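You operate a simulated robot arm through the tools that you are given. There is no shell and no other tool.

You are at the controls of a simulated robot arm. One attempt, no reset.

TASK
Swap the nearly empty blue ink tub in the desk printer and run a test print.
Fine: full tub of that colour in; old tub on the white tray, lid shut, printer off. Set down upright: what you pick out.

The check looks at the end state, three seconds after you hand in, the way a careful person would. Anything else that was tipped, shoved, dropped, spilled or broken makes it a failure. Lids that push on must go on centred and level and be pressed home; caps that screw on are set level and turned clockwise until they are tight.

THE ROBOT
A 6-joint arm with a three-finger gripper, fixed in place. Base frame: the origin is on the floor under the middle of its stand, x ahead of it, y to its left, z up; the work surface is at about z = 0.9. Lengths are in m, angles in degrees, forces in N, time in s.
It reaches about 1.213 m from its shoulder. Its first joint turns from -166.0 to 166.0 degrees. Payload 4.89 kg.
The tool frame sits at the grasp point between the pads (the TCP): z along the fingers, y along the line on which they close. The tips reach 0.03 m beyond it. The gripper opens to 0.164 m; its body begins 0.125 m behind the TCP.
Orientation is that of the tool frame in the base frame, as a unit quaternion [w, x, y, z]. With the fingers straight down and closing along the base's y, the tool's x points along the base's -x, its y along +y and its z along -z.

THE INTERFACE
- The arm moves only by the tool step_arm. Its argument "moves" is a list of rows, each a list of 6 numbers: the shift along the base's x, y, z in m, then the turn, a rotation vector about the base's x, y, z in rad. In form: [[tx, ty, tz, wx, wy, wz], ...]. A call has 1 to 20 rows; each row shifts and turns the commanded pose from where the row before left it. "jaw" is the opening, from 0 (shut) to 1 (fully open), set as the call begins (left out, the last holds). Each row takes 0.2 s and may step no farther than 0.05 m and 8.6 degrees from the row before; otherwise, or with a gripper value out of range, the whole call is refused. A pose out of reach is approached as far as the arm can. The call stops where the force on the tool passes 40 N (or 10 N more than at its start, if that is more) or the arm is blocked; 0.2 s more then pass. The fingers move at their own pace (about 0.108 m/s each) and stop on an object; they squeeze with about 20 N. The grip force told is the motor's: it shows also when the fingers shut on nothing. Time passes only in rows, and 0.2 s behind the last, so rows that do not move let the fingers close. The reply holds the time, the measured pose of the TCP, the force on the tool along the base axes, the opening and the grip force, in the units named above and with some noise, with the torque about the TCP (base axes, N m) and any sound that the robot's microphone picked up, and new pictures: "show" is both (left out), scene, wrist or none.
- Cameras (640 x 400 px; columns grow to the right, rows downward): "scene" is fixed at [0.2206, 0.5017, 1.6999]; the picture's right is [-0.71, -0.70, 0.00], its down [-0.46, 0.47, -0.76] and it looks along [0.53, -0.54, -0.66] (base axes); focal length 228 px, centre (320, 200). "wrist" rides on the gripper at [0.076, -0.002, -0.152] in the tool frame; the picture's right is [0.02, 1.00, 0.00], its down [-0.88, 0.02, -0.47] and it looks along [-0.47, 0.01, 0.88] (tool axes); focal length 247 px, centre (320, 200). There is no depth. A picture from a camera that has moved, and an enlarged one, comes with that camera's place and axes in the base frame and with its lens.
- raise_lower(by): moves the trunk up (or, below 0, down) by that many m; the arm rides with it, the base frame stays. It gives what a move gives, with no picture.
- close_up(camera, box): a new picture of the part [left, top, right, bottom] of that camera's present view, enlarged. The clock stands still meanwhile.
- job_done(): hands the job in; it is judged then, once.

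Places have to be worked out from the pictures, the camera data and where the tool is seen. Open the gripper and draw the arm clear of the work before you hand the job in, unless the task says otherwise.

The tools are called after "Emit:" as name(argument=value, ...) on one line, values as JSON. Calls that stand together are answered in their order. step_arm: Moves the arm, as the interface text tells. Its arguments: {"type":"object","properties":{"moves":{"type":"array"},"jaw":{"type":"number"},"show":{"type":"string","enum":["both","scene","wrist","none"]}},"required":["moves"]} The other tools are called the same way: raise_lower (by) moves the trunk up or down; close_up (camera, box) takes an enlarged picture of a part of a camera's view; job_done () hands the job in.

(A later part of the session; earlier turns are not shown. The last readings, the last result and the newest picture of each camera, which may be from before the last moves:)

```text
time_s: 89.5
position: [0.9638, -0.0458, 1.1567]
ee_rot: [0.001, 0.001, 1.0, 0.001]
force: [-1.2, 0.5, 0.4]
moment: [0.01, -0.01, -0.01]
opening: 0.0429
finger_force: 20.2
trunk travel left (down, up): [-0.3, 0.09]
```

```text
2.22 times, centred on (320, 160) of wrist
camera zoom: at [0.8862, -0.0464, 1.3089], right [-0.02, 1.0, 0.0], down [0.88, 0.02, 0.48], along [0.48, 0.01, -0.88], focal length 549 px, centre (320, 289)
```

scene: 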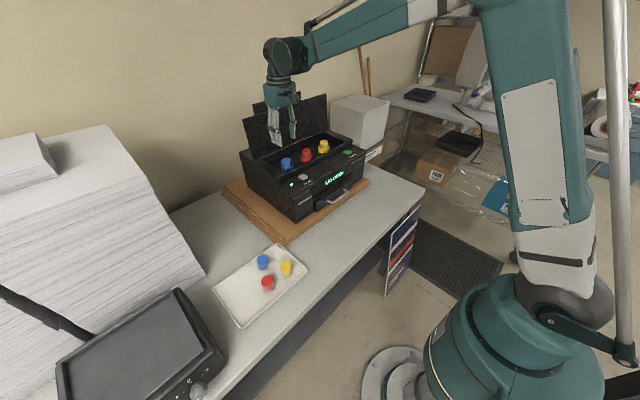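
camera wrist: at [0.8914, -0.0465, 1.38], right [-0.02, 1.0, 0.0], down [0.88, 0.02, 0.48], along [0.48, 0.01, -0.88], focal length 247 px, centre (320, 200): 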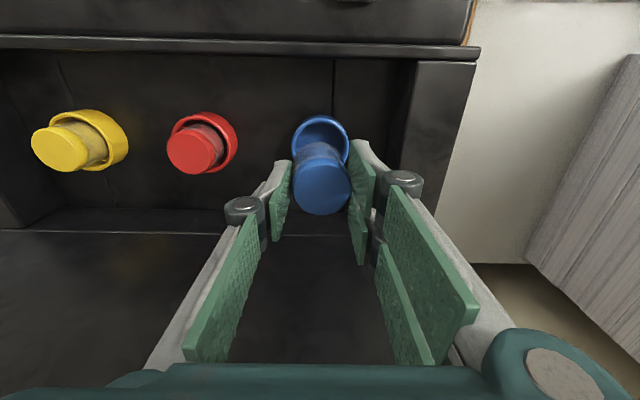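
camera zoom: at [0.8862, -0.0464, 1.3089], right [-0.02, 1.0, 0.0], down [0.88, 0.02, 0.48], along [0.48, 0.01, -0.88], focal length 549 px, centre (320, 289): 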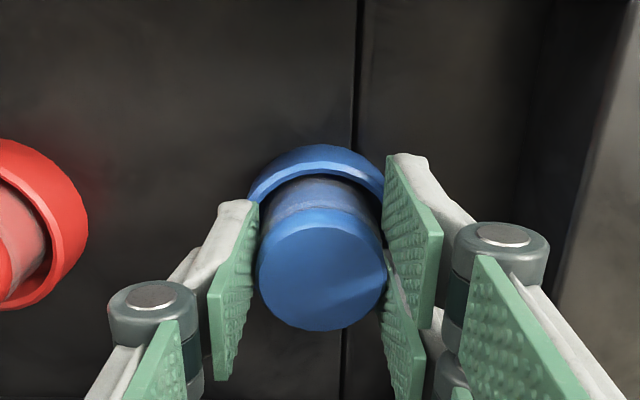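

Now the tub stands vertical again with its cap over the cup centre (x≈0.967), and no force is felt. I ease the jaw open slightly and look.

Emit:
step_arm(moves=[[0, 0, 0, 0, 0, 0], [0, 0, 0, 0, 0, 0], [0, 0, 0, 0, 0, 0]], jaw=0.28, show="none")

Emit:
close_up(camera="scene", box=[278, 144, 302, 170])

Emit:
close_up(camera="wrist", box=[220, 70, 420, 250])

```text
time_s: 90.3
position: [0.9627, -0.0457, 1.1572]
ee_rot: [0.0, 0.0, 1.0, 0.001]
force: [0.1, -0.1, -0.3]
moment: [0.03, -0.01, -0.02]
opening: 0.0461
finger_force: 0.1
trunk travel left (down, up): [-0.3, 0.09]
```

```text
15.38 times, centred on (290, 157) of scene
camera zoom: at [0.2206, 0.5017, 1.6999], right [-0.71, -0.7, 0.0], down [-0.46, 0.47, -0.76], along [0.53, -0.54, -0.66], focal length 3500 px, centre (782, 862)
```

zoom: 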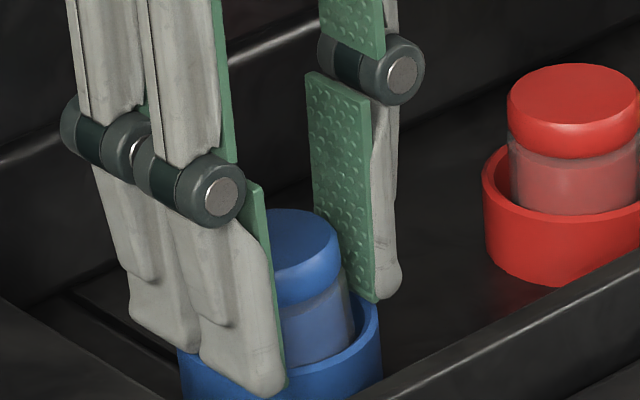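

```text
2.22 times, centred on (320, 160) of wrist
camera zoom: at [0.8862, -0.0465, 1.3089], right [-0.02, 1.0, 0.0], down [0.88, 0.02, 0.48], along [0.48, 0.01, -0.88], focal length 549 px, centre (320, 289)
```

zoom: 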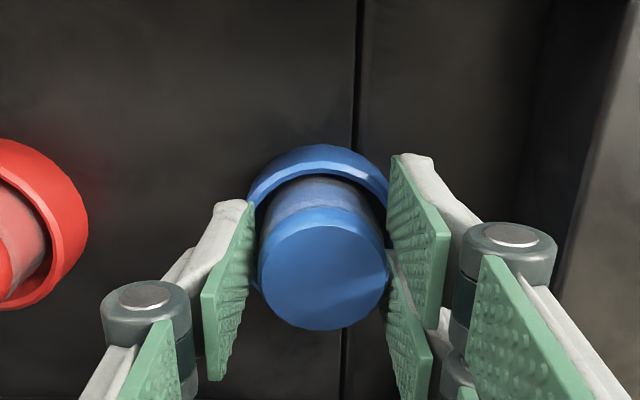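

When let go, the tub tips to whichever side by itself, so it isn't resting on a flat surface. I want to see the cup's floor from above: I grip, lift it out, and back away a bit so the wrist camera looks into the empty cup.

Emit:
step_arm(moves=[[0, 0, 0, 0, 0, 0], [0, 0, 0, 0, 0, 0], [0, 0, 0, 0, 0, 0]], jaw=0, show="none")

Emit:
step_arm(moves=[[0, 0, 0.002, 0, 0, 0], [0, 0, 0.003, 0, 0, 0], [0, 0, 0.004, 0, 0, 0], [0, 0, 0.004, 0, 0, 0], [0, 0, 0.004, 0, 0, 0], [0, 0, 0.005, 0, 0, 0], [0, 0, 0.006, 0, 0, 0], [0, 0, 0.008, 0, 0, 0], [0, 0, 0.01, 0, 0, 0], [0, 0, 0.012, 0, 0, 0], [0, 0, 0.014, 0, 0, 0], [0, 0, 0.014, 0, 0, 0], [0, 0, 0.012, 0, 0, 0], [0, 0, 0.008, 0, 0, 0]], show="wrist")

Emit:
close_up(camera="scene", box=[270, 120, 310, 174])

```text
time_s: 91.1
position: [0.9639, -0.0464, 1.1569]
ee_rot: [0.001, 0.0, 1.0, 0.001]
force: [0.3, 0.0, 0.4]
moment: [0.06, 0.02, -0.01]
opening: 0.0428
finger_force: 19.6
trunk travel left (down, up): [-0.3, 0.09]
```

```text
time_s: 94.1
position: [0.9631, -0.0479, 1.2617]
ee_rot: [0.001, 0.0, 1.0, 0.0]
force: [-0.8, -0.6, -0.7]
moment: [0.01, 0.03, -0.01]
opening: 0.0426
finger_force: 19.8
trunk travel left (down, up): [-0.3, 0.09]
camera wrist: at [0.8867, -0.0478, 1.415], right [-0.02, 1.0, 0.0], down [0.88, 0.02, 0.48], along [0.48, 0.01, -0.88], focal length 247 px, centre (320, 200)
```

wrist: 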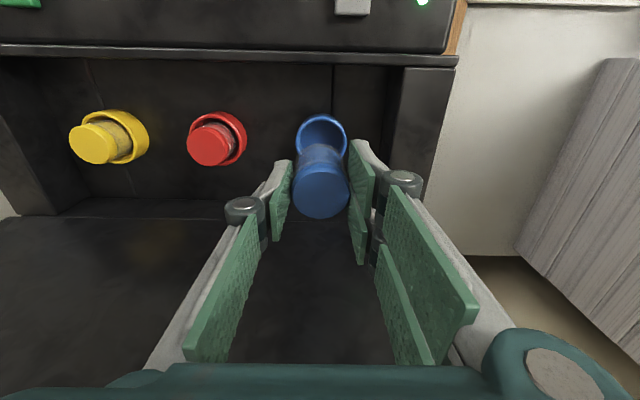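

```text
7.41 times, centred on (290, 147) of scene
camera zoom: at [0.2206, 0.5017, 1.6999], right [-0.71, -0.7, 0.0], down [-0.46, 0.47, -0.76], along [0.53, -0.54, -0.66], focal length 1685 px, centre (542, 593)
```

zoom: 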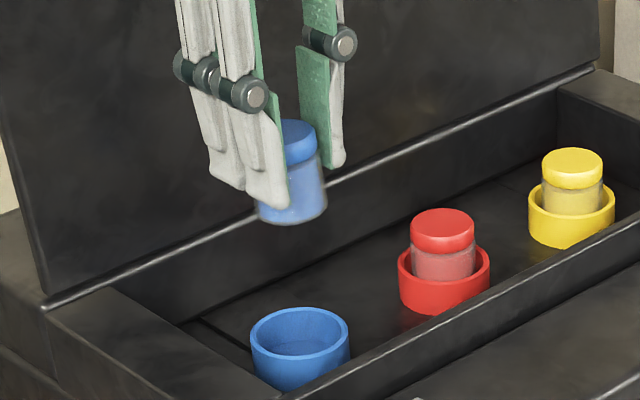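

The tub is held securely. I back off 16 cm toward the robot so the camera sees into the cup past the held tub.

Emit:
step_arm(moves=[[-0.01, 0, 0.003, 0, 0, 0], [-0.02, 0, 0.003, 0, 0, 0], [-0.03, 0, 0, 0, 0, 0], [-0.035, 0, 0, 0, 0, 0], [-0.03, 0, 0, 0, 0, 0], [-0.02, 0, 0, 0, 0, 0], [-0.012, 0, 0, 0, 0, 0]], show="wrist")

Emit:
close_up(camera="wrist", box=[280, 215, 360, 275])

Emit:
close_up(camera="scene", box=[276, 110, 316, 174])

```text
time_s: 95.7
position: [0.8057, -0.0438, 1.2694]
ee_rot: [0.0, -0.001, 1.0, 0.001]
force: [0.6, -0.3, -0.6]
moment: [-0.01, 0.06, -0.02]
opening: 0.0429
finger_force: 20.2
trunk travel left (down, up): [-0.3, 0.09]
camera wrist: at [0.7286, -0.0457, 1.4208], right [-0.02, 1.0, 0.0], down [0.88, 0.02, 0.48], along [0.48, 0.01, -0.88], focal length 247 px, centre (320, 200)
```

wrist: 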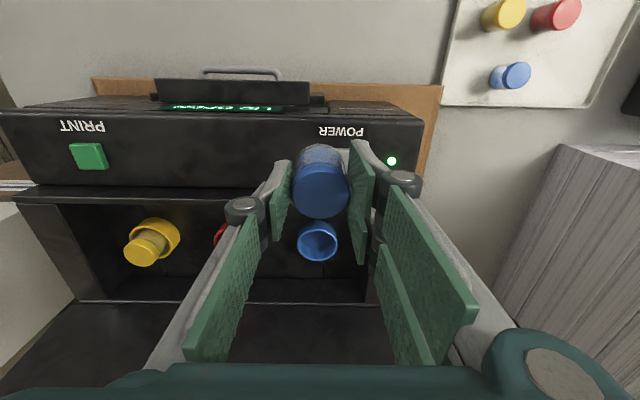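

```text
6.67 times, centred on (320, 245) of wrist
camera zoom: at [0.7286, -0.0457, 1.4208], right [-0.02, 1.0, 0.0], down [0.88, 0.02, 0.48], along [0.48, 0.01, -0.88], focal length 1646 px, centre (320, -100)
```

zoom: 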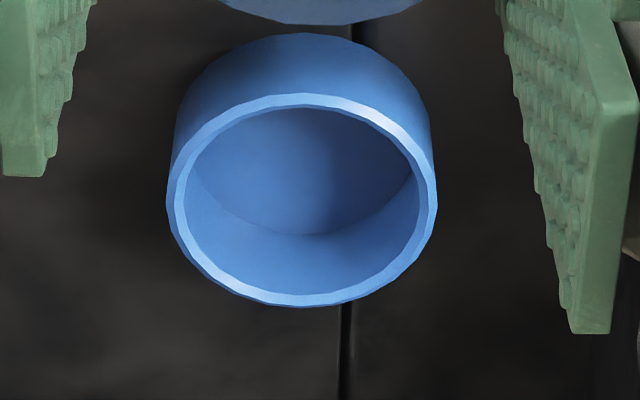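

```text
6.25 times, centred on (296, 142) of scene
camera zoom: at [0.2206, 0.5017, 1.6999], right [-0.71, -0.7, 0.0], down [-0.46, 0.47, -0.76], along [0.53, -0.54, -0.66], focal length 1422 px, centre (470, 562)
```

zoom: 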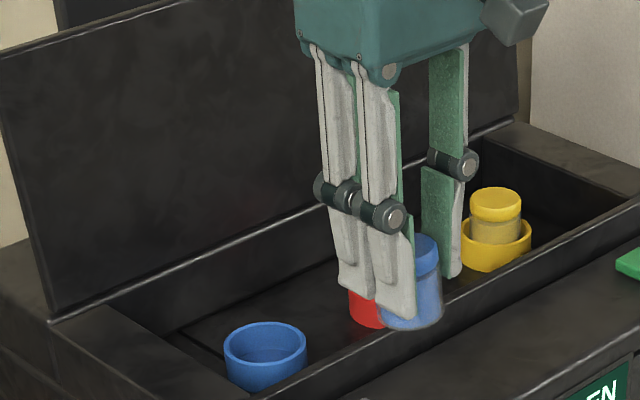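

The cup is clean inside with a flat floor, so the lean must come from how it was released (fingertips preloaded on the rim, tub tilted in the grip). I check how straight the tub hangs now.

Emit:
close_up(camera="scene", box=[292, 144, 312, 166])

Emit:
close_up(camera="wrist", box=[270, 130, 370, 230])

```text
16.00 times, centred on (302, 155) of scene
camera zoom: at [0.2206, 0.5017, 1.6999], right [-0.71, -0.7, 0.0], down [-0.46, 0.47, -0.76], along [0.53, -0.54, -0.66], focal length 3640 px, centre (608, 920)
```

zoom: 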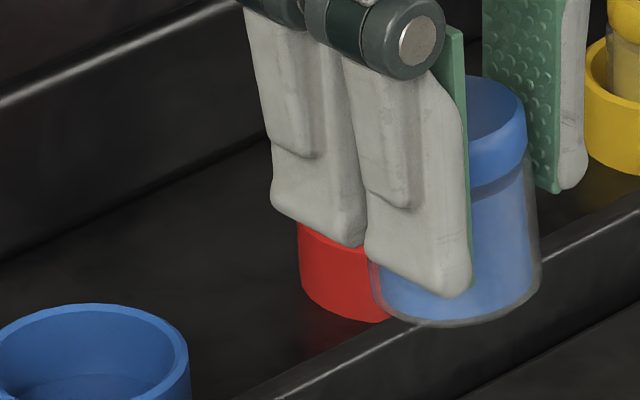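

```text
4.00 times, centred on (320, 180) of wrist
camera zoom: at [0.7286, -0.0457, 1.4208], right [-0.02, 1.0, 0.0], down [0.88, 0.02, 0.48], along [0.48, 0.01, -0.88], focal length 988 px, centre (320, 280)
```

zoom: 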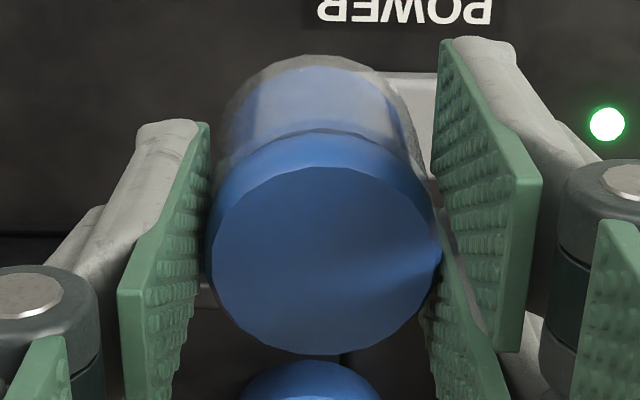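

The tub hangs tilted about 6° (top toward +x), which explains the bad release. I'll take it back to its old spot on the flat tray, let it level there, regrip it dead-centre and a little higher, and insert it cleanly.

Emit:
step_arm(moves=[[-0.0023, 0.0068, 0.004, 0, 0, 0], [-0.0046, 0.0135, 0.004, 0, 0, 0], [-0.0069, 0.0203, 0.004, 0, 0, 0], [-0.00924, 0.027, 0, 0, 0, 0], [-0.00924, 0.027, 0, 0, 0, 0], [-0.00924, 0.027, 0, 0, 0, 0], [-0.00924, 0.027, 0, 0, 0, 0], [-0.00924, 0.027, 0, 0, 0, 0], [-0.00924, 0.027, 0, 0, 0, 0], [-0.00924, 0.027, 0, 0, 0, 0], [-0.00924, 0.027, 0, 0, 0, 0], [-0.00924, 0.027, 0, 0, 0, 0], [-0.00924, 0.027, 0, 0, 0, 0], [-0.00924, 0.027, 0, 0, 0, 0], [-0.00924, 0.027, 0, 0, 0, 0], [-0.00924, 0.027, 0, 0, 0, 0], [-0.00924, 0.027, 0, 0, 0, 0], [-0.0069, 0.0203, 0, 0, 0, 0], [-0.0046, 0.0135, 0, 0, 0, 0], [-0.0023, 0.0068, 0, 0, 0, 0]], show="wrist")

```text
time_s: 99.9
position: [0.6493, 0.4138, 1.2799]
ee_rot: [0.001, 0.0, 1.0, 0.0]
force: [-0.3, 0.2, 0.2]
moment: [-0.01, -0.04, 0.0]
opening: 0.043
finger_force: 19.8
trunk travel left (down, up): [-0.3, 0.09]
camera wrist: at [0.5726, 0.4126, 1.4326], right [-0.02, 1.0, 0.0], down [0.88, 0.02, 0.48], along [0.48, 0.01, -0.88], focal length 247 px, centre (320, 200)
```

wrist: 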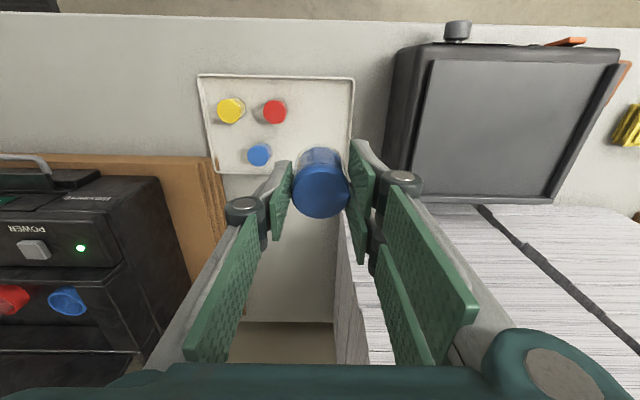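

Above its original spot on the tray. I descend.

Emit:
step_arm(moves=[[0, 0, -0.006, 0, 0, 0], [0, 0, -0.012, 0, 0, 0], [0, 0, -0.02, 0, 0, 0], [0, 0, -0.026, 0, 0, 0], [0, 0, -0.026, 0, 0, 0], [0, 0, -0.026, 0, 0, 0], [0, 0, -0.026, 0, 0, 0], [0, 0, -0.026, 0, 0, 0], [0, 0, -0.026, 0, 0, 0], [0, 0, -0.026, 0, 0, 0], [0, 0, -0.026, 0, 0, 0], [0, 0, -0.022, 0, 0, 0], [0, 0, -0.016, 0, 0, 0], [0, 0, -0.01, 0, 0, 0], [0, 0, -0.008, 0, 0, 0], [0, 0, -0.006, 0, 0, 0]], show="wrist")

Emit:
close_up(camera="scene", box=[215, 240, 305, 320])

```text
time_s: 103.3
position: [0.6508, 0.4128, 0.9732]
ee_rot: [0.002, 0.0, 1.0, 0.001]
force: [-0.5, -0.6, -0.6]
moment: [0.0, -0.02, 0.02]
opening: 0.0431
finger_force: 20.1
trunk travel left (down, up): [-0.3, 0.09]
camera wrist: at [0.5732, 0.412, 1.125], right [-0.02, 1.0, 0.0], down [0.88, 0.02, 0.48], along [0.48, 0.01, -0.88], focal length 247 px, centre (320, 200)
```

wrist: 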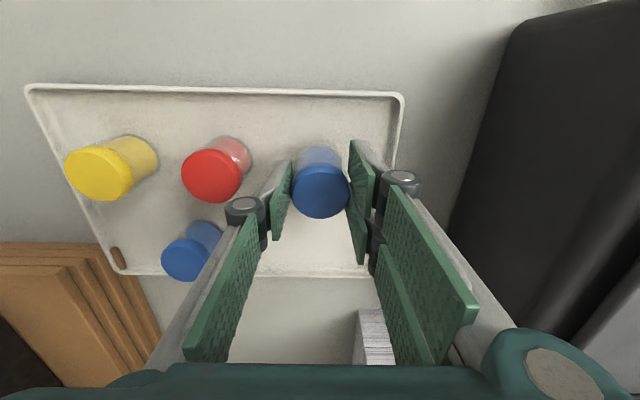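

```text
5.00 times, centred on (260, 280) of scene
camera zoom: at [0.2206, 0.5017, 1.6999], right [-0.71, -0.7, 0.0], down [-0.46, 0.47, -0.76], along [0.53, -0.54, -0.66], focal length 1138 px, centre (620, -200)
```

zoom: 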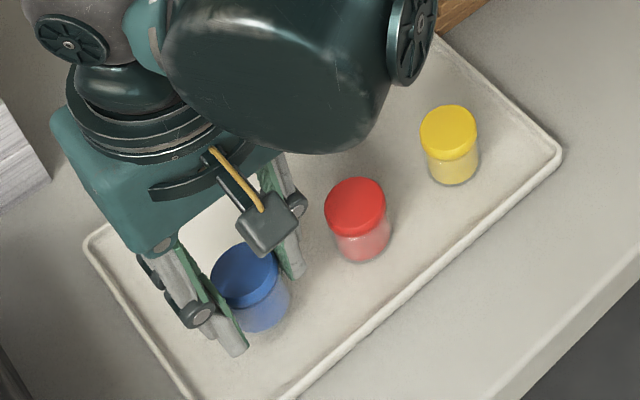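

I lower in small steps and feel for the tray floor.

Emit:
step_arm(moves=[[0, 0, -0.003, 0, 0, 0], [0, 0, -0.003, 0, 0, 0], [0, 0, -0.002, 0, 0, 0], [0, 0, -0.002, 0, 0, 0]], show="none")

Emit:
step_arm(moves=[[0, 0, -0.001, 0, 0, 0], [0, 0, -0.001, 0, 0, 0], [0, 0, 0, 0, 0, 0]], show="none")

Emit:
step_arm(moves=[[0, 0, -0.001, 0, 0, 0], [0, 0, 0, 0, 0, 0]], show="none")

Emit:
step_arm(moves=[[0, 0, -0.001, 0, 0, 0], [0, 0, 0, 0, 0, 0]], show="none")

```text
time_s: 104.3
position: [0.6504, 0.4131, 0.962]
ee_rot: [0.001, 0.0, 1.0, 0.001]
force: [-0.4, -0.5, -0.5]
moment: [-0.01, 0.02, 0.0]
opening: 0.0427
finger_force: 19.4
trunk travel left (down, up): [-0.3, 0.09]
```

```text
time_s: 105.1
position: [0.6496, 0.4137, 0.9601]
ee_rot: [0.001, 0.0, 1.0, 0.0]
force: [-0.3, 0.4, -0.1]
moment: [-0.02, -0.01, -0.02]
opening: 0.0427
finger_force: 20.2
trunk travel left (down, up): [-0.3, 0.09]
```

```text
time_s: 105.7
position: [0.6504, 0.4127, 0.9603]
ee_rot: [0.001, 0.0, 1.0, 0.002]
force: [0.0, -0.2, -0.4]
moment: [0.03, -0.01, 0.01]
opening: 0.0426
finger_force: 19.6
trunk travel left (down, up): [-0.3, 0.09]
```

```text
time_s: 106.3
position: [0.6501, 0.4133, 0.9584]
ee_rot: [0.002, 0.0, 1.0, 0.0]
force: [0.8, -0.3, 2.0]
moment: [-0.02, -0.07, 0.0]
opening: 0.0428
finger_force: 19.7
trunk travel left (down, up): [-0.3, 0.09]
```

First contact (2 N). I press 1.5 mm more to level it against the tray, back off, and release.

Emit:
step_arm(moves=[[0, 0, -0.001, 0, 0, 0], [0, 0, -0.0005, 0, 0, 0], [0, 0, 0, 0, 0, 0], [0, 0, 0.0015, 0, 0, 0], [0, 0, 0, 0, 0, 0]], show="none")

Emit:
step_arm(moves=[[0, 0, 0, 0, 0, 0], [0, 0, 0, 0, 0, 0], [0, 0, 0, 0, 0, 0]], jaw=0.45, show="none")

Emit:
close_up(camera="wrist", box=[220, 70, 420, 250])

Emit:
close_up(camera="scene", box=[225, 260, 285, 310])

```text
time_s: 107.5
position: [0.6503, 0.413, 0.9594]
ee_rot: [0.001, 0.0, 1.0, 0.002]
force: [0.1, 0.4, -0.7]
moment: [-0.01, 0.0, 0.03]
opening: 0.0428
finger_force: 19.8
trunk travel left (down, up): [-0.3, 0.09]
```

```text
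time_s: 108.3
position: [0.6501, 0.413, 0.9587]
ee_rot: [0.001, 0.001, 1.0, 0.001]
force: [-0.1, -0.4, -0.4]
moment: [0.01, 0.01, 0.04]
opening: 0.0738
finger_force: 0.0
trunk travel left (down, up): [-0.3, 0.09]
```

```text
2.22 times, centred on (320, 160) of wrist
camera zoom: at [0.5733, 0.4125, 1.111], right [-0.02, 1.0, 0.0], down [0.88, 0.02, 0.48], along [0.48, 0.01, -0.88], focal length 549 px, centre (320, 289)
```

zoom: 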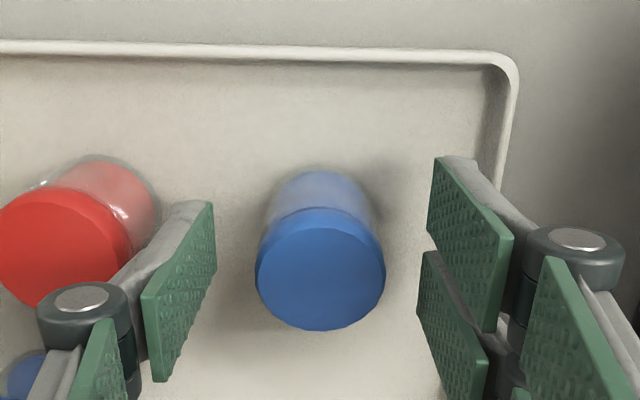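

```text
8.00 times, centred on (255, 285) of scene
camera zoom: at [0.2206, 0.5017, 1.6999], right [-0.71, -0.7, 0.0], down [-0.46, 0.47, -0.76], along [0.53, -0.54, -0.66], focal length 1820 px, centre (840, -480)
```

zoom: 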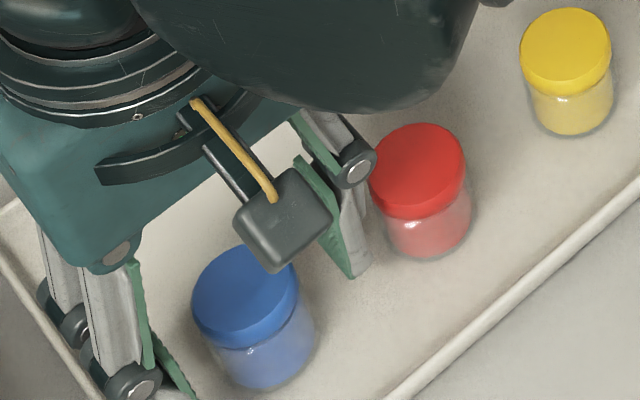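

The tub levelled itself and stands upright on the tray. I shift +4 mm in x so the pads meet the cap dead-centre, raise 2.5 mm for a higher grip, and close.

Emit:
step_arm(moves=[[0.002, 0, 0.0012, 0, 0, 0], [0.002, 0, 0.0013, 0, 0, 0], [0, 0, 0, 0, 0, 0]], show="none")

Emit:
close_up(camera="wrist", box=[220, 70, 420, 250])

Emit:
step_arm(moves=[[0, 0, 0, 0, 0, 0], [0, 0, 0, 0, 0, 0], [0, 0, 0, 0, 0, 0], [0, 0, 0, 0, 0, 0]], jaw=0, show="none")

Emit:
close_up(camera="wrist", box=[220, 70, 420, 250])

```text
time_s: 109.1
position: [0.6553, 0.4129, 0.9616]
ee_rot: [0.0, 0.0, 1.0, 0.001]
force: [0.3, 0.7, 1.0]
moment: [-0.01, 0.01, 0.0]
opening: 0.0738
finger_force: 0.0
trunk travel left (down, up): [-0.3, 0.09]
```

```text
2.22 times, centred on (320, 160) of wrist
camera zoom: at [0.5773, 0.4124, 1.1136], right [-0.02, 1.0, 0.0], down [0.88, 0.02, 0.48], along [0.48, 0.01, -0.88], focal length 549 px, centre (320, 289)
```

zoom: 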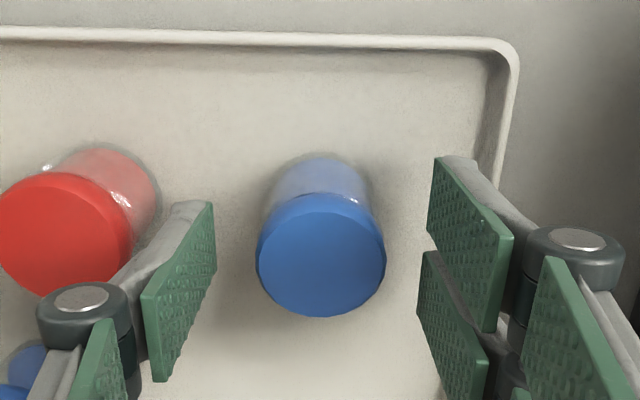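

```text
time_s: 110.1
position: [0.6545, 0.4132, 0.9611]
ee_rot: [0.001, 0.0, 1.0, 0.001]
force: [1.1, -0.5, 0.1]
moment: [0.01, 0.02, 0.0]
opening: 0.0427
finger_force: 20.0
trunk travel left (down, up): [-0.3, 0.09]
```

```text
2.22 times, centred on (320, 160) of wrist
camera zoom: at [0.5773, 0.4124, 1.1135], right [-0.02, 1.0, 0.0], down [0.88, 0.02, 0.48], along [0.48, 0.01, -0.88], focal length 549 px, centre (320, 289)
```

zoom: 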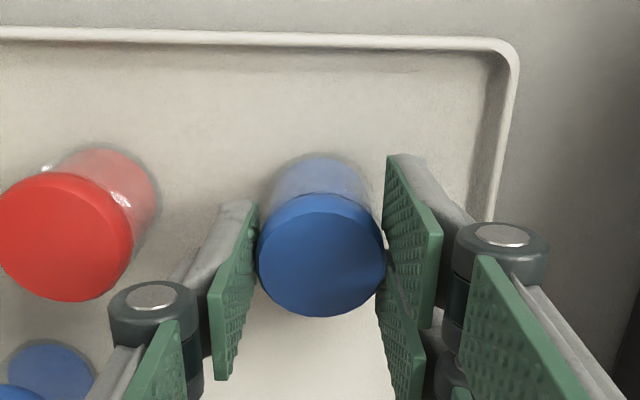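

Centred grip this time. I lift gently to travel height.

Emit:
step_arm(moves=[[0, 0, 0.002, 0, 0, 0], [0, 0, 0.003, 0, 0, 0], [0, 0, 0.004, 0, 0, 0], [0, 0, 0.006, 0, 0, 0], [0, 0, 0.009, 0, 0, 0], [0, 0, 0.012, 0, 0, 0], [0, 0, 0.016, 0, 0, 0], [0, 0, 0.02, 0, 0, 0], [0, 0, 0.024, 0, 0, 0], [0, 0, 0.026, 0, 0, 0], [0, 0, 0.026, 0, 0, 0], [0, 0, 0.026, 0, 0, 0], [0, 0, 0.026, 0, 0, 0], [0, 0, 0.026, 0, 0, 0], [0, 0, 0.026, 0, 0, 0], [0, 0, 0.024, 0, 0, 0], [0, 0, 0.02, 0, 0, 0], [0, 0, 0.014, 0, 0, 0], [0, 0, 0.008, 0, 0, 0], [0, 0, 0.003, 0, 0, 0]], show="wrist")

Emit:
close_up(camera="wrist", box=[220, 70, 420, 250])

```text
time_s: 114.3
position: [0.6544, 0.4133, 1.2812]
ee_rot: [0.001, 0.0, 1.0, 0.001]
force: [-0.1, 0.0, -0.7]
moment: [0.03, 0.02, -0.01]
opening: 0.0425
finger_force: 19.9
trunk travel left (down, up): [-0.3, 0.09]
camera wrist: at [0.5773, 0.4119, 1.4342], right [-0.02, 1.0, 0.0], down [0.88, 0.02, 0.48], along [0.48, 0.01, -0.88], focal length 247 px, centre (320, 200)
```

wrist: 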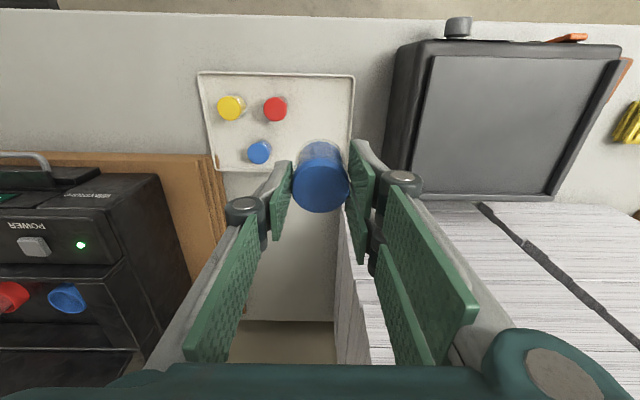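

```text
2.22 times, centred on (320, 160) of wrist
camera zoom: at [0.5773, 0.4119, 1.4342], right [-0.02, 1.0, 0.0], down [0.88, 0.02, 0.48], along [0.48, 0.01, -0.88], focal length 549 px, centre (320, 289)
```

zoom: 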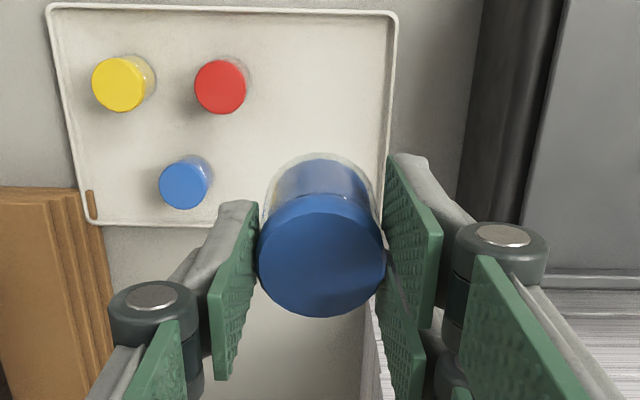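

The tub hangs upright and centred. I carry it back over the cup at (0.9677,-0.0446).

Emit:
step_arm(moves=[[0.00462, -0.00674, 0, 0, 0, 0], [0.00924, -0.01349, 0, 0, 0, 0], [0.01386, -0.02023, 0, 0, 0, 0], [0.01848, -0.02697, 0, 0, 0, 0], [0.01848, -0.02697, 0, 0, 0, 0], [0.01848, -0.02697, 0, 0, 0, 0], [0.01848, -0.02697, 0, 0, 0, 0], [0.01848, -0.02697, 0, 0, 0, 0], [0.01848, -0.02697, 0, 0, 0, 0], [0.01848, -0.02697, 0, 0, 0, 0], [0.01848, -0.02697, 0, 0, 0, 0], [0.01848, -0.02697, 0, 0, 0, 0], [0.01848, -0.02697, 0, 0, 0, 0], [0.01848, -0.02697, 0, 0, 0, 0], [0.01848, -0.02697, 0, 0, 0, 0], [0.01848, -0.02697, 0, 0, 0, 0], [0.01848, -0.02697, 0, 0, 0, 0], [0.01386, -0.02023, 0, 0, 0, 0], [0.00924, -0.01349, 0, 0, 0, 0], [0.00462, -0.00674, 0, 0, 0, 0]], show="wrist")

Emit:
close_up(camera="wrist", box=[270, 90, 370, 220])

Emit:
close_up(camera="scene", box=[268, 120, 312, 174])

```text
time_s: 118.5
position: [0.9688, -0.0435, 1.2817]
ee_rot: [0.001, -0.001, 1.0, 0.0]
force: [0.5, 0.1, -1.1]
moment: [0.0, -0.02, 0.03]
opening: 0.0425
finger_force: 19.9
trunk travel left (down, up): [-0.3, 0.09]
camera wrist: at [0.8906, -0.0453, 1.4336], right [-0.02, 1.0, 0.0], down [0.88, 0.02, 0.48], along [0.48, 0.01, -0.88], focal length 247 px, centre (320, 200)
```

wrist: 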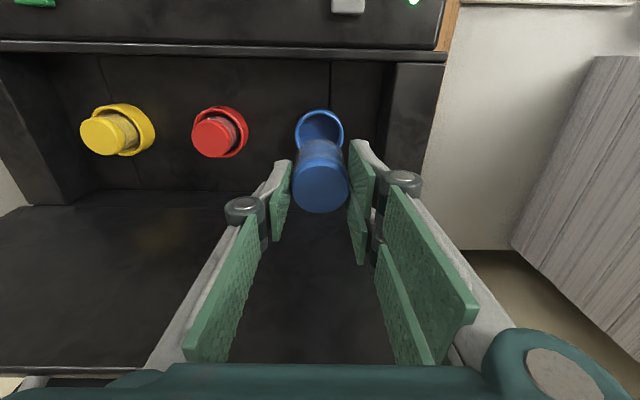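

```text
3.08 times, centred on (320, 155) of wrist
camera zoom: at [0.8906, -0.0453, 1.4336], right [-0.02, 1.0, 0.0], down [0.88, 0.02, 0.48], along [0.48, 0.01, -0.88], focal length 760 px, centre (320, 338)
```

zoom: 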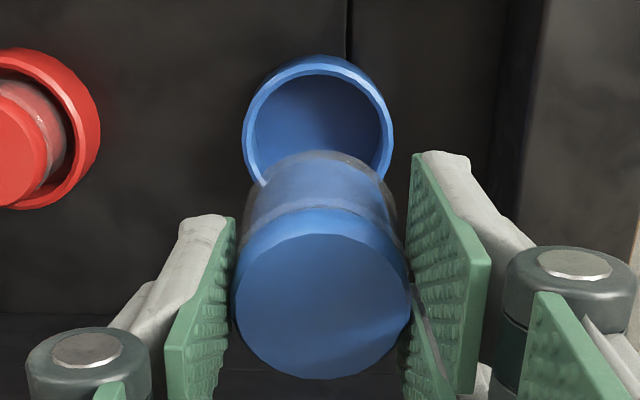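

```text
7.41 times, centred on (290, 147) of scene
camera zoom: at [0.2206, 0.5017, 1.6999], right [-0.71, -0.7, 0.0], down [-0.46, 0.47, -0.76], along [0.53, -0.54, -0.66], focal length 1685 px, centre (542, 593)
```

zoom: 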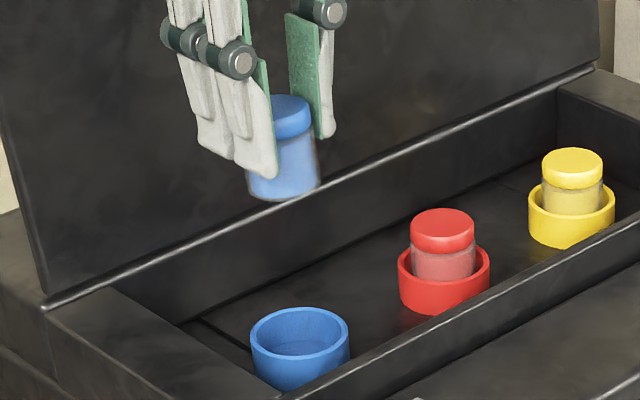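

The tub is upright to within ~2°; relative to the cup it needs about +2 mm in x and -1 mm in y. I correct and descend toward the rim.

Emit:
step_arm(moves=[[0.001, -0.0005, -0.006, 0, 0, 0], [0.001, -0.0005, -0.012, 0, 0, 0], [0, 0, -0.016, 0, 0, 0], [0, 0, -0.016, 0, 0, 0], [0, 0, -0.016, 0, 0, 0], [0, 0, -0.012, 0, 0, 0], [0, 0, -0.008, 0, 0, 0], [0, 0, -0.004, 0, 0, 0]], show="none")

Emit:
close_up(camera="wrist", box=[270, 100, 370, 220])

Emit:
close_up(camera="scene", box=[274, 138, 304, 174])

```text
time_s: 120.3
position: [0.9689, -0.0467, 1.1918]
ee_rot: [0.001, -0.001, 1.0, 0.001]
force: [0.0, 0.4, -1.4]
moment: [0.0, -0.01, -0.02]
opening: 0.0428
finger_force: 19.8
trunk travel left (down, up): [-0.3, 0.09]
```

```text
3.33 times, centred on (320, 160) of wrist
camera zoom: at [0.8921, -0.0474, 1.3444], right [-0.02, 1.0, 0.0], down [0.88, 0.02, 0.48], along [0.48, 0.01, -0.88], focal length 823 px, centre (320, 333)
```

zoom: 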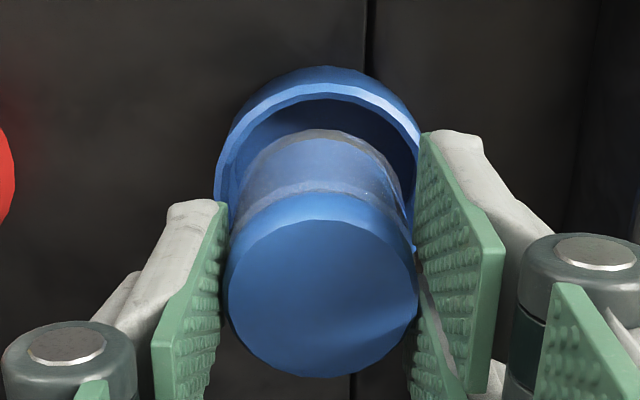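

```text
11.11 times, centred on (289, 156) of scene
camera zoom: at [0.2206, 0.5017, 1.6999], right [-0.71, -0.7, 0.0], down [-0.46, 0.47, -0.76], along [0.53, -0.54, -0.66], focal length 2528 px, centre (664, 689)
```

zoom: 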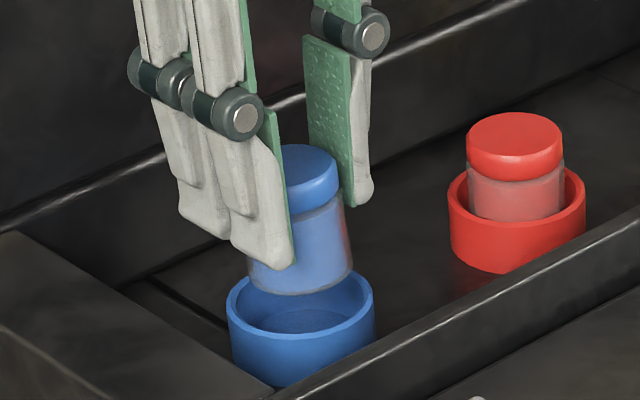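

Tub bottom and cup are aligned within about 1 mm. I nudge +0.8 mm in x and continue down into the cup.

Emit:
step_arm(moves=[[0.0008, 0, -0.004, 0, 0, 0], [0, 0, -0.005, 0, 0, 0], [0, 0, -0.005, 0, 0, 0], [0, 0, -0.004, 0, 0, 0], [0, 0, -0.004, 0, 0, 0], [0, 0, -0.003, 0, 0, 0]], show="none")

Emit:
close_up(camera="wrist", box=[270, 100, 370, 220])

Emit:
close_up(camera="scene", box=[274, 142, 304, 174])

```text
time_s: 121.7
position: [0.9701, -0.0464, 1.1676]
ee_rot: [0.001, 0.0, 1.0, 0.001]
force: [0.7, -1.2, -1.4]
moment: [-0.02, 0.0, -0.01]
opening: 0.0428
finger_force: 20.3
trunk travel left (down, up): [-0.3, 0.09]
```

```text
3.33 times, centred on (320, 160) of wrist
camera zoom: at [0.8943, -0.0476, 1.3194], right [-0.02, 1.0, 0.0], down [0.88, 0.02, 0.48], along [0.48, 0.01, -0.88], focal length 823 px, centre (320, 333)
```

zoom: 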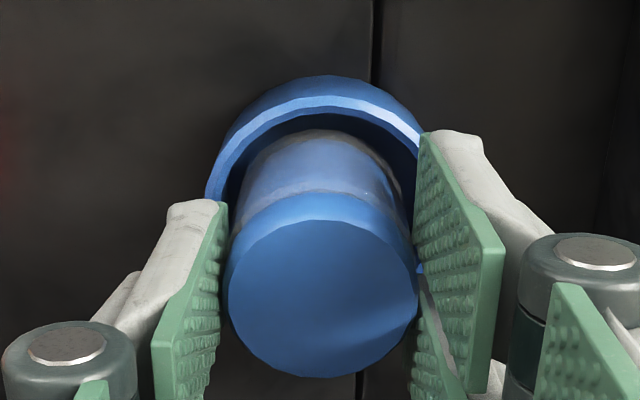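

```text
12.50 times, centred on (289, 158) of scene
camera zoom: at [0.2206, 0.5017, 1.6999], right [-0.71, -0.7, 0.0], down [-0.46, 0.47, -0.76], along [0.53, -0.54, -0.66], focal length 2844 px, centre (708, 725)
```

zoom: 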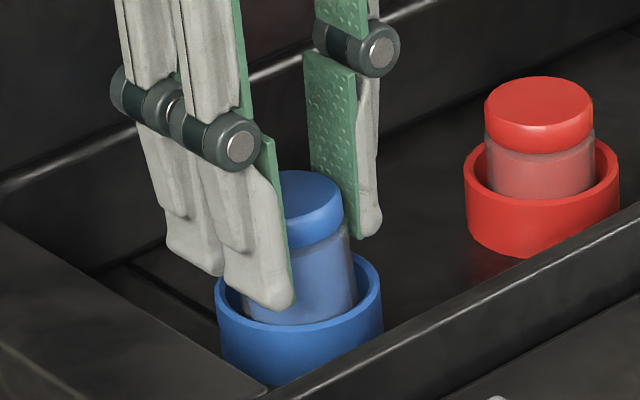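

Well inside and centred in both views. I step down to just above the floor.

Emit:
step_arm(moves=[[0, 0, -0.002, 0, 0, 0], [0, 0, -0.002, 0, 0, 0], [0, 0, -0.002, 0, 0, 0], [0, 0, 0, 0, 0, 0]], show="none")

Emit:
step_arm(moves=[[0, 0, -0.001, 0, 0, 0], [0, 0, 0, 0, 0, 0]], show="none")

Emit:
step_arm(moves=[[0, 0, -0.001, 0, 0, 0], [0, 0, 0, 0, 0, 0]], show="none")

```text
time_s: 122.7
position: [0.9706, -0.0466, 1.1615]
ee_rot: [0.001, 0.0, 1.0, 0.001]
force: [0.6, -1.3, -1.5]
moment: [-0.03, -0.01, -0.01]
opening: 0.0427
finger_force: 20.3
trunk travel left (down, up): [-0.3, 0.09]
```

```text
time_s: 123.3
position: [0.9729, -0.0465, 1.1608]
ee_rot: [0.002, 0.0, 1.0, 0.0]
force: [-0.1, -0.5, -0.7]
moment: [-0.02, 0.01, -0.01]
opening: 0.0425
finger_force: 19.9
trunk travel left (down, up): [-0.3, 0.09]
```

```text
time_s: 123.9
position: [0.9719, -0.0455, 1.1586]
ee_rot: [0.001, -0.001, 1.0, 0.001]
force: [0.3, 0.0, 1.5]
moment: [-0.03, 0.01, 0.03]
opening: 0.0425
finger_force: 19.8
trunk travel left (down, up): [-0.3, 0.09]
```

Just touching (1.5 N). I release here without any preload, first only slightly.

Emit:
step_arm(moves=[[0, 0, 0, 0, 0, 0], [0, 0, 0, 0, 0, 0], [0, 0, 0, 0, 0, 0]], jaw=0.29, show="none")

Emit:
close_up(camera="wrist", box=[270, 100, 370, 220])

Emit:
close_up(camera="scene", box=[274, 142, 304, 174])

```text
time_s: 124.7
position: [0.9718, -0.0467, 1.1598]
ee_rot: [0.0, -0.001, 1.0, 0.001]
force: [-0.3, 0.3, -1.0]
moment: [0.02, 0.03, 0.03]
opening: 0.0471
finger_force: 0.0
trunk travel left (down, up): [-0.3, 0.09]
```

```text
3.33 times, centred on (320, 160) of wrist
camera zoom: at [0.8945, -0.0473, 1.3115], right [-0.02, 1.0, 0.0], down [0.88, 0.02, 0.48], along [0.48, 0.01, -0.88], focal length 823 px, centre (320, 333)
```

zoom: 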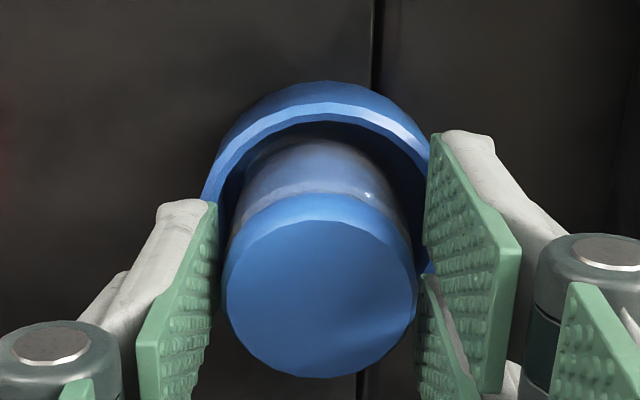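

```text
12.50 times, centred on (289, 158) of scene
camera zoom: at [0.2206, 0.5017, 1.6999], right [-0.71, -0.7, 0.0], down [-0.46, 0.47, -0.76], along [0.53, -0.54, -0.66], focal length 2844 px, centre (708, 725)
```

zoom: 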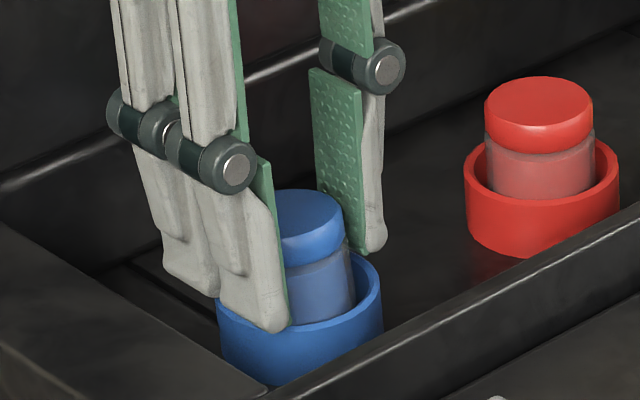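

This time the tub stands free and upright between the pads with a small gap on each side. I open fully and rise straight up.

Emit:
step_arm(moves=[[0, 0, 0, 0, 0, 0], [0, 0, 0, 0, 0, 0], [0, 0, 0, 0, 0, 0]], jaw=0.45, show="none")

Emit:
step_arm(moves=[[0, 0, 0.005, 0, 0, 0], [0, 0, 0.01, 0, 0, 0], [0, 0, 0.02, 0, 0, 0], [0, 0, 0.025, 0, 0, 0], [0, 0, 0.03, 0, 0, 0], [0, 0, 0.03, 0, 0, 0]], show="wrist")

Emit:
close_up(camera="wrist", box=[290, 90, 355, 170])

Emit:
close_up(camera="scene", box=[274, 142, 314, 176])

```text
time_s: 125.5
position: [0.9718, -0.0469, 1.1596]
ee_rot: [0.001, 0.0, 1.0, 0.001]
force: [0.4, 0.6, -0.3]
moment: [0.0, 0.0, 0.01]
opening: 0.0734
finger_force: 0.1
trunk travel left (down, up): [-0.3, 0.09]
```

```text
time_s: 126.9
position: [0.9713, -0.0444, 1.2789]
ee_rot: [0.0, 0.001, 1.0, 0.001]
force: [1.0, -0.4, -0.2]
moment: [0.02, 0.08, -0.01]
opening: 0.0742
finger_force: 0.1
trunk travel left (down, up): [-0.3, 0.09]
camera wrist: at [0.8941, -0.0467, 1.4321], right [-0.02, 1.0, 0.0], down [0.88, 0.02, 0.48], along [0.47, 0.01, -0.88], focal length 247 px, centre (320, 200)
```

wrist: 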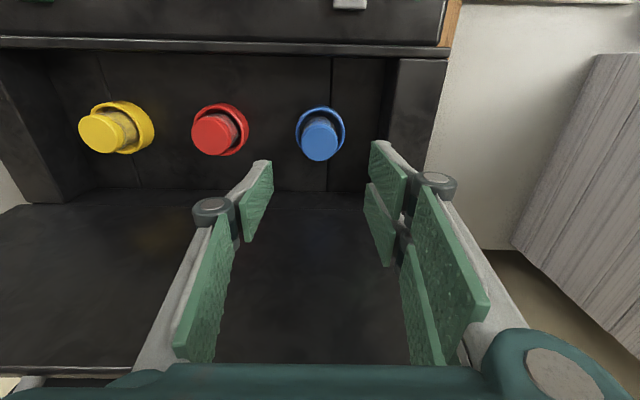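

```text
5.00 times, centred on (322, 130) of wrist
camera zoom: at [0.8941, -0.0467, 1.4321], right [-0.02, 1.0, 0.0], down [0.88, 0.02, 0.48], along [0.47, 0.01, -0.88], focal length 1235 px, centre (308, 550)
```

zoom: 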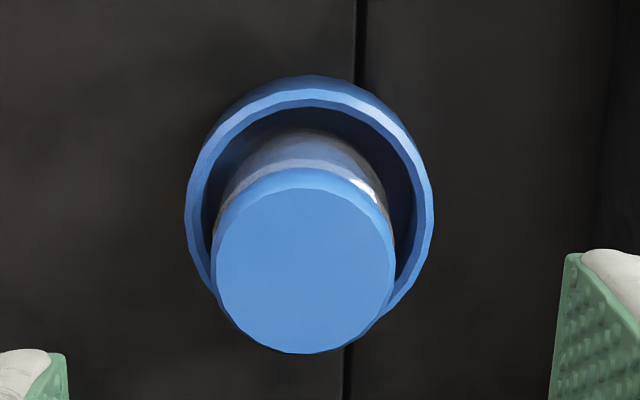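

```text
11.76 times, centred on (294, 159) of scene
camera zoom: at [0.2206, 0.5017, 1.6999], right [-0.71, -0.7, 0.0], down [-0.46, 0.47, -0.76], along [0.53, -0.54, -0.66], focal length 2676 px, centre (626, 682)
```

zoom: 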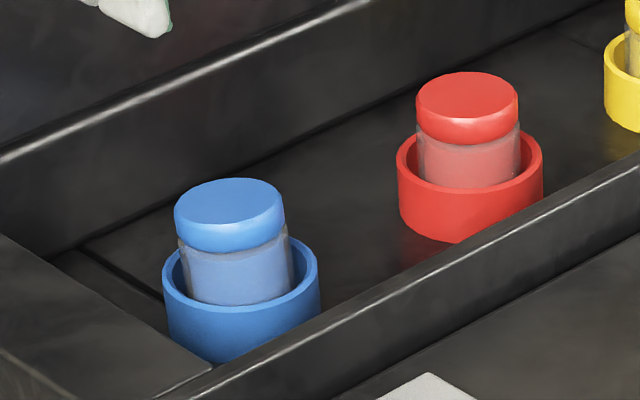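

It leans a few degrees again (toward +x) although nothing touched it. I wait a moment and look again to see whether it is moving or at rest.

Emit:
step_arm(moves=[[0, 0, 0, 0, 0, 0], [0, 0, 0, 0, 0, 0], [0, 0, 0, 0, 0, 0], [0, 0, 0, 0, 0, 0], [0, 0, 0, 0, 0, 0]], show="none")

Emit:
close_up(camera="scene", box=[280, 150, 302, 174])

Emit:
close_up(camera="wrist", box=[290, 90, 355, 170])

Emit:
close_up(camera="wrist", box=[180, 90, 260, 170])

```text
time_s: 128.1
position: [0.9706, -0.0456, 1.2802]
ee_rot: [0.001, 0.0, 1.0, 0.001]
force: [1.4, -0.5, 0.6]
moment: [0.04, 0.01, -0.03]
opening: 0.0741
finger_force: 0.1
trunk travel left (down, up): [-0.3, 0.09]
```

```text
16.00 times, centred on (291, 162) of scene
camera zoom: at [0.2206, 0.5017, 1.6999], right [-0.71, -0.7, 0.0], down [-0.46, 0.47, -0.76], along [0.53, -0.54, -0.66], focal length 3640 px, centre (784, 808)
```

zoom: 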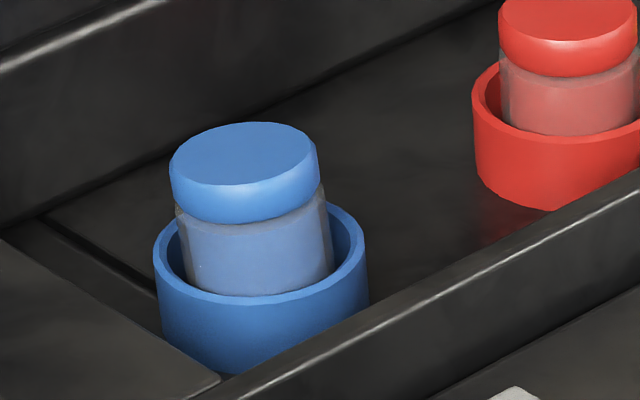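

```text
5.00 times, centred on (322, 130) of wrist
camera zoom: at [0.8937, -0.0466, 1.4319], right [-0.02, 1.0, 0.0], down [0.88, 0.02, 0.48], along [0.48, 0.01, -0.88], focal length 1235 px, centre (308, 550)
```

zoom: 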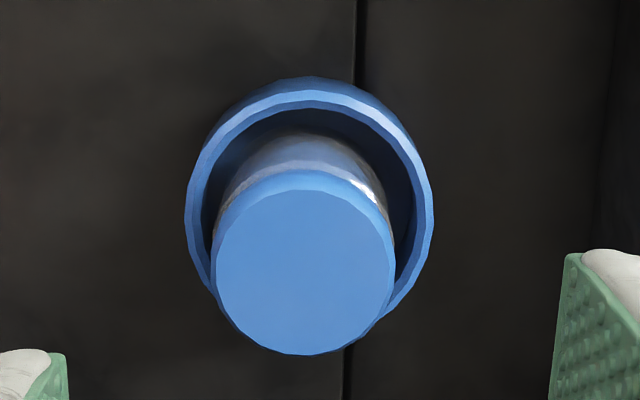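

```text
5.00 times, centred on (220, 130) of wrist
camera zoom: at [0.8937, -0.0466, 1.4319], right [-0.02, 1.0, 0.0], down [0.88, 0.02, 0.48], along [0.48, 0.01, -0.88], focal length 1235 px, centre (820, 550)
```

zoom: 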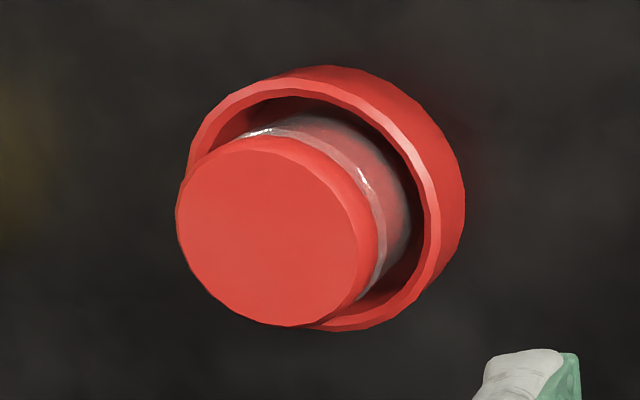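

The lean is only a few degrees and static; the tub stands in its cup with the base centred. I go on to the lid now: rise, yaw back, and return above the handle where I left it, with the jaw at about 33 mm.

Emit:
step_arm(moves=[[0, 0, 0.0418, 0, 0, 0], [0, 0, 0.0418, 0, 0, 0], [0, 0, 0.0418, 0, 0, 0], [0, 0, 0.0418, 0, 0, 0], [0.00985, -0.00964, 0, 0, 0, -0.1309], [0.00985, -0.00964, 0, 0, 0, -0.1309], [0.00985, -0.00964, 0, 0, 0, -0.1309], [0.00985, -0.00964, 0, 0, 0, -0.1309], [0.00985, -0.00964, 0, 0, 0, -0.1309], [0.00985, -0.00964, 0, 0, 0, -0.1309], [0.00985, -0.00964, 0, 0, 0, -0.1309], [0.00985, -0.00964, 0, 0, 0, -0.1309], [0.00985, -0.00964, 0, 0, 0, -0.1309], [0.00985, -0.00964, 0, 0, 0, -0.1309], [0.00985, -0.00964, 0, 0, 0, -0.1309], [0.00985, -0.00964, 0, 0, 0, -0.1309], [0, 0, 0, 0, -0.0354, 0]], jaw=0.2)

Emit:
close_up(camera="wrist", box=[190, 80, 430, 240])

Emit:
close_up(camera="scene", box=[230, 50, 350, 180])

```text
time_s: 131.7
position: [1.0904, -0.1625, 1.4463]
ee_rot: [0.014, 0.708, 0.706, 0.013]
force: [1.4, -0.8, -0.4]
moment: [0.08, 0.12, 0.01]
opening: 0.033
finger_force: 0.0
trunk travel left (down, up): [-0.3, 0.09]
camera wrist: at [1.0817, -0.0846, 1.5982], right [1.0, 0.02, 0.04], down [0.0, -0.88, 0.48], along [0.04, -0.48, -0.88], focal length 247 px, centre (320, 200)
```

scene: 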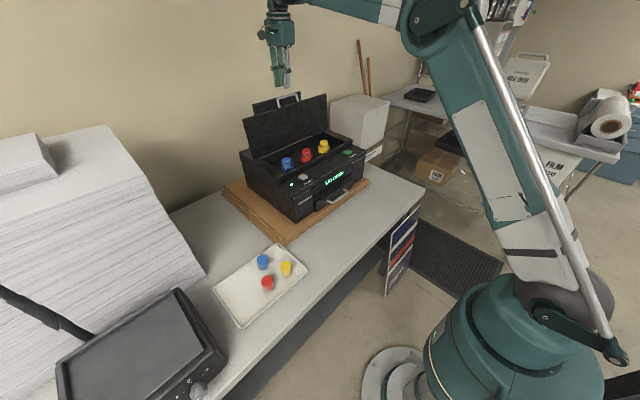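
wrist: 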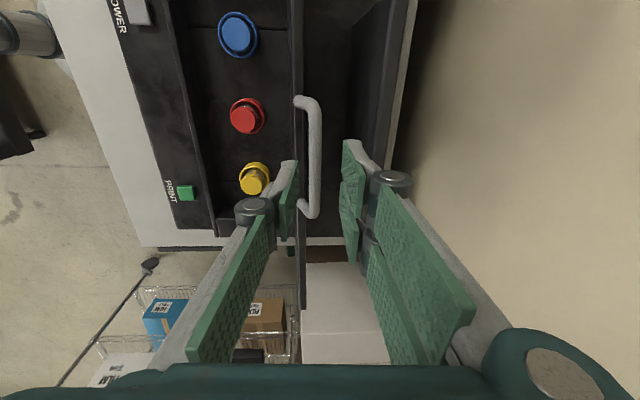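

```text
2.50 times, centred on (310, 160) of wrist
camera zoom: at [1.0817, -0.0846, 1.5982], right [1.0, 0.02, 0.04], down [0.0, -0.88, 0.48], along [0.04, -0.48, -0.88], focal length 617 px, centre (345, 300)
```

zoom: 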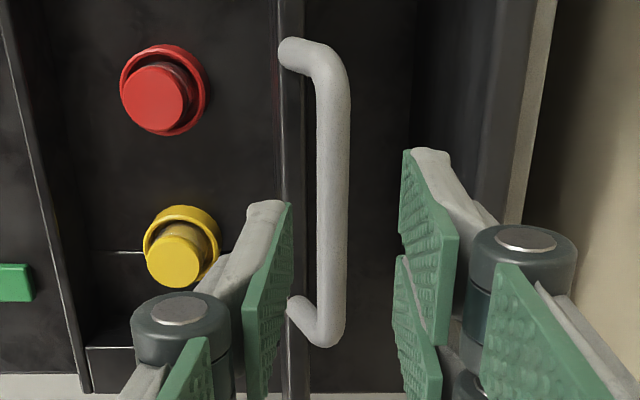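

```text
3.08 times, centred on (290, 115) of scene
camera zoom: at [0.2206, 0.5017, 1.6999], right [-0.71, -0.7, 0.0], down [-0.46, 0.47, -0.76], along [0.53, -0.54, -0.66], focal length 700 px, centre (412, 462)
```

zoom: 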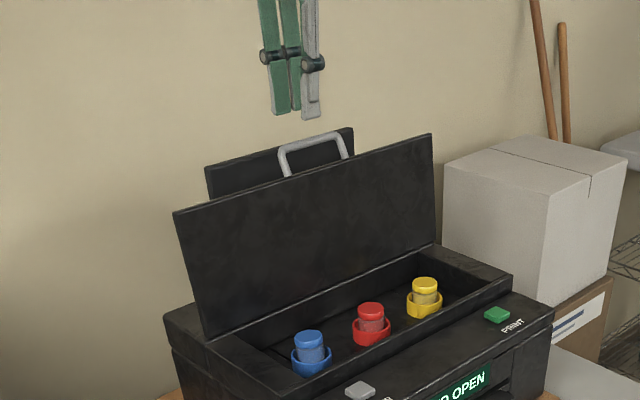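

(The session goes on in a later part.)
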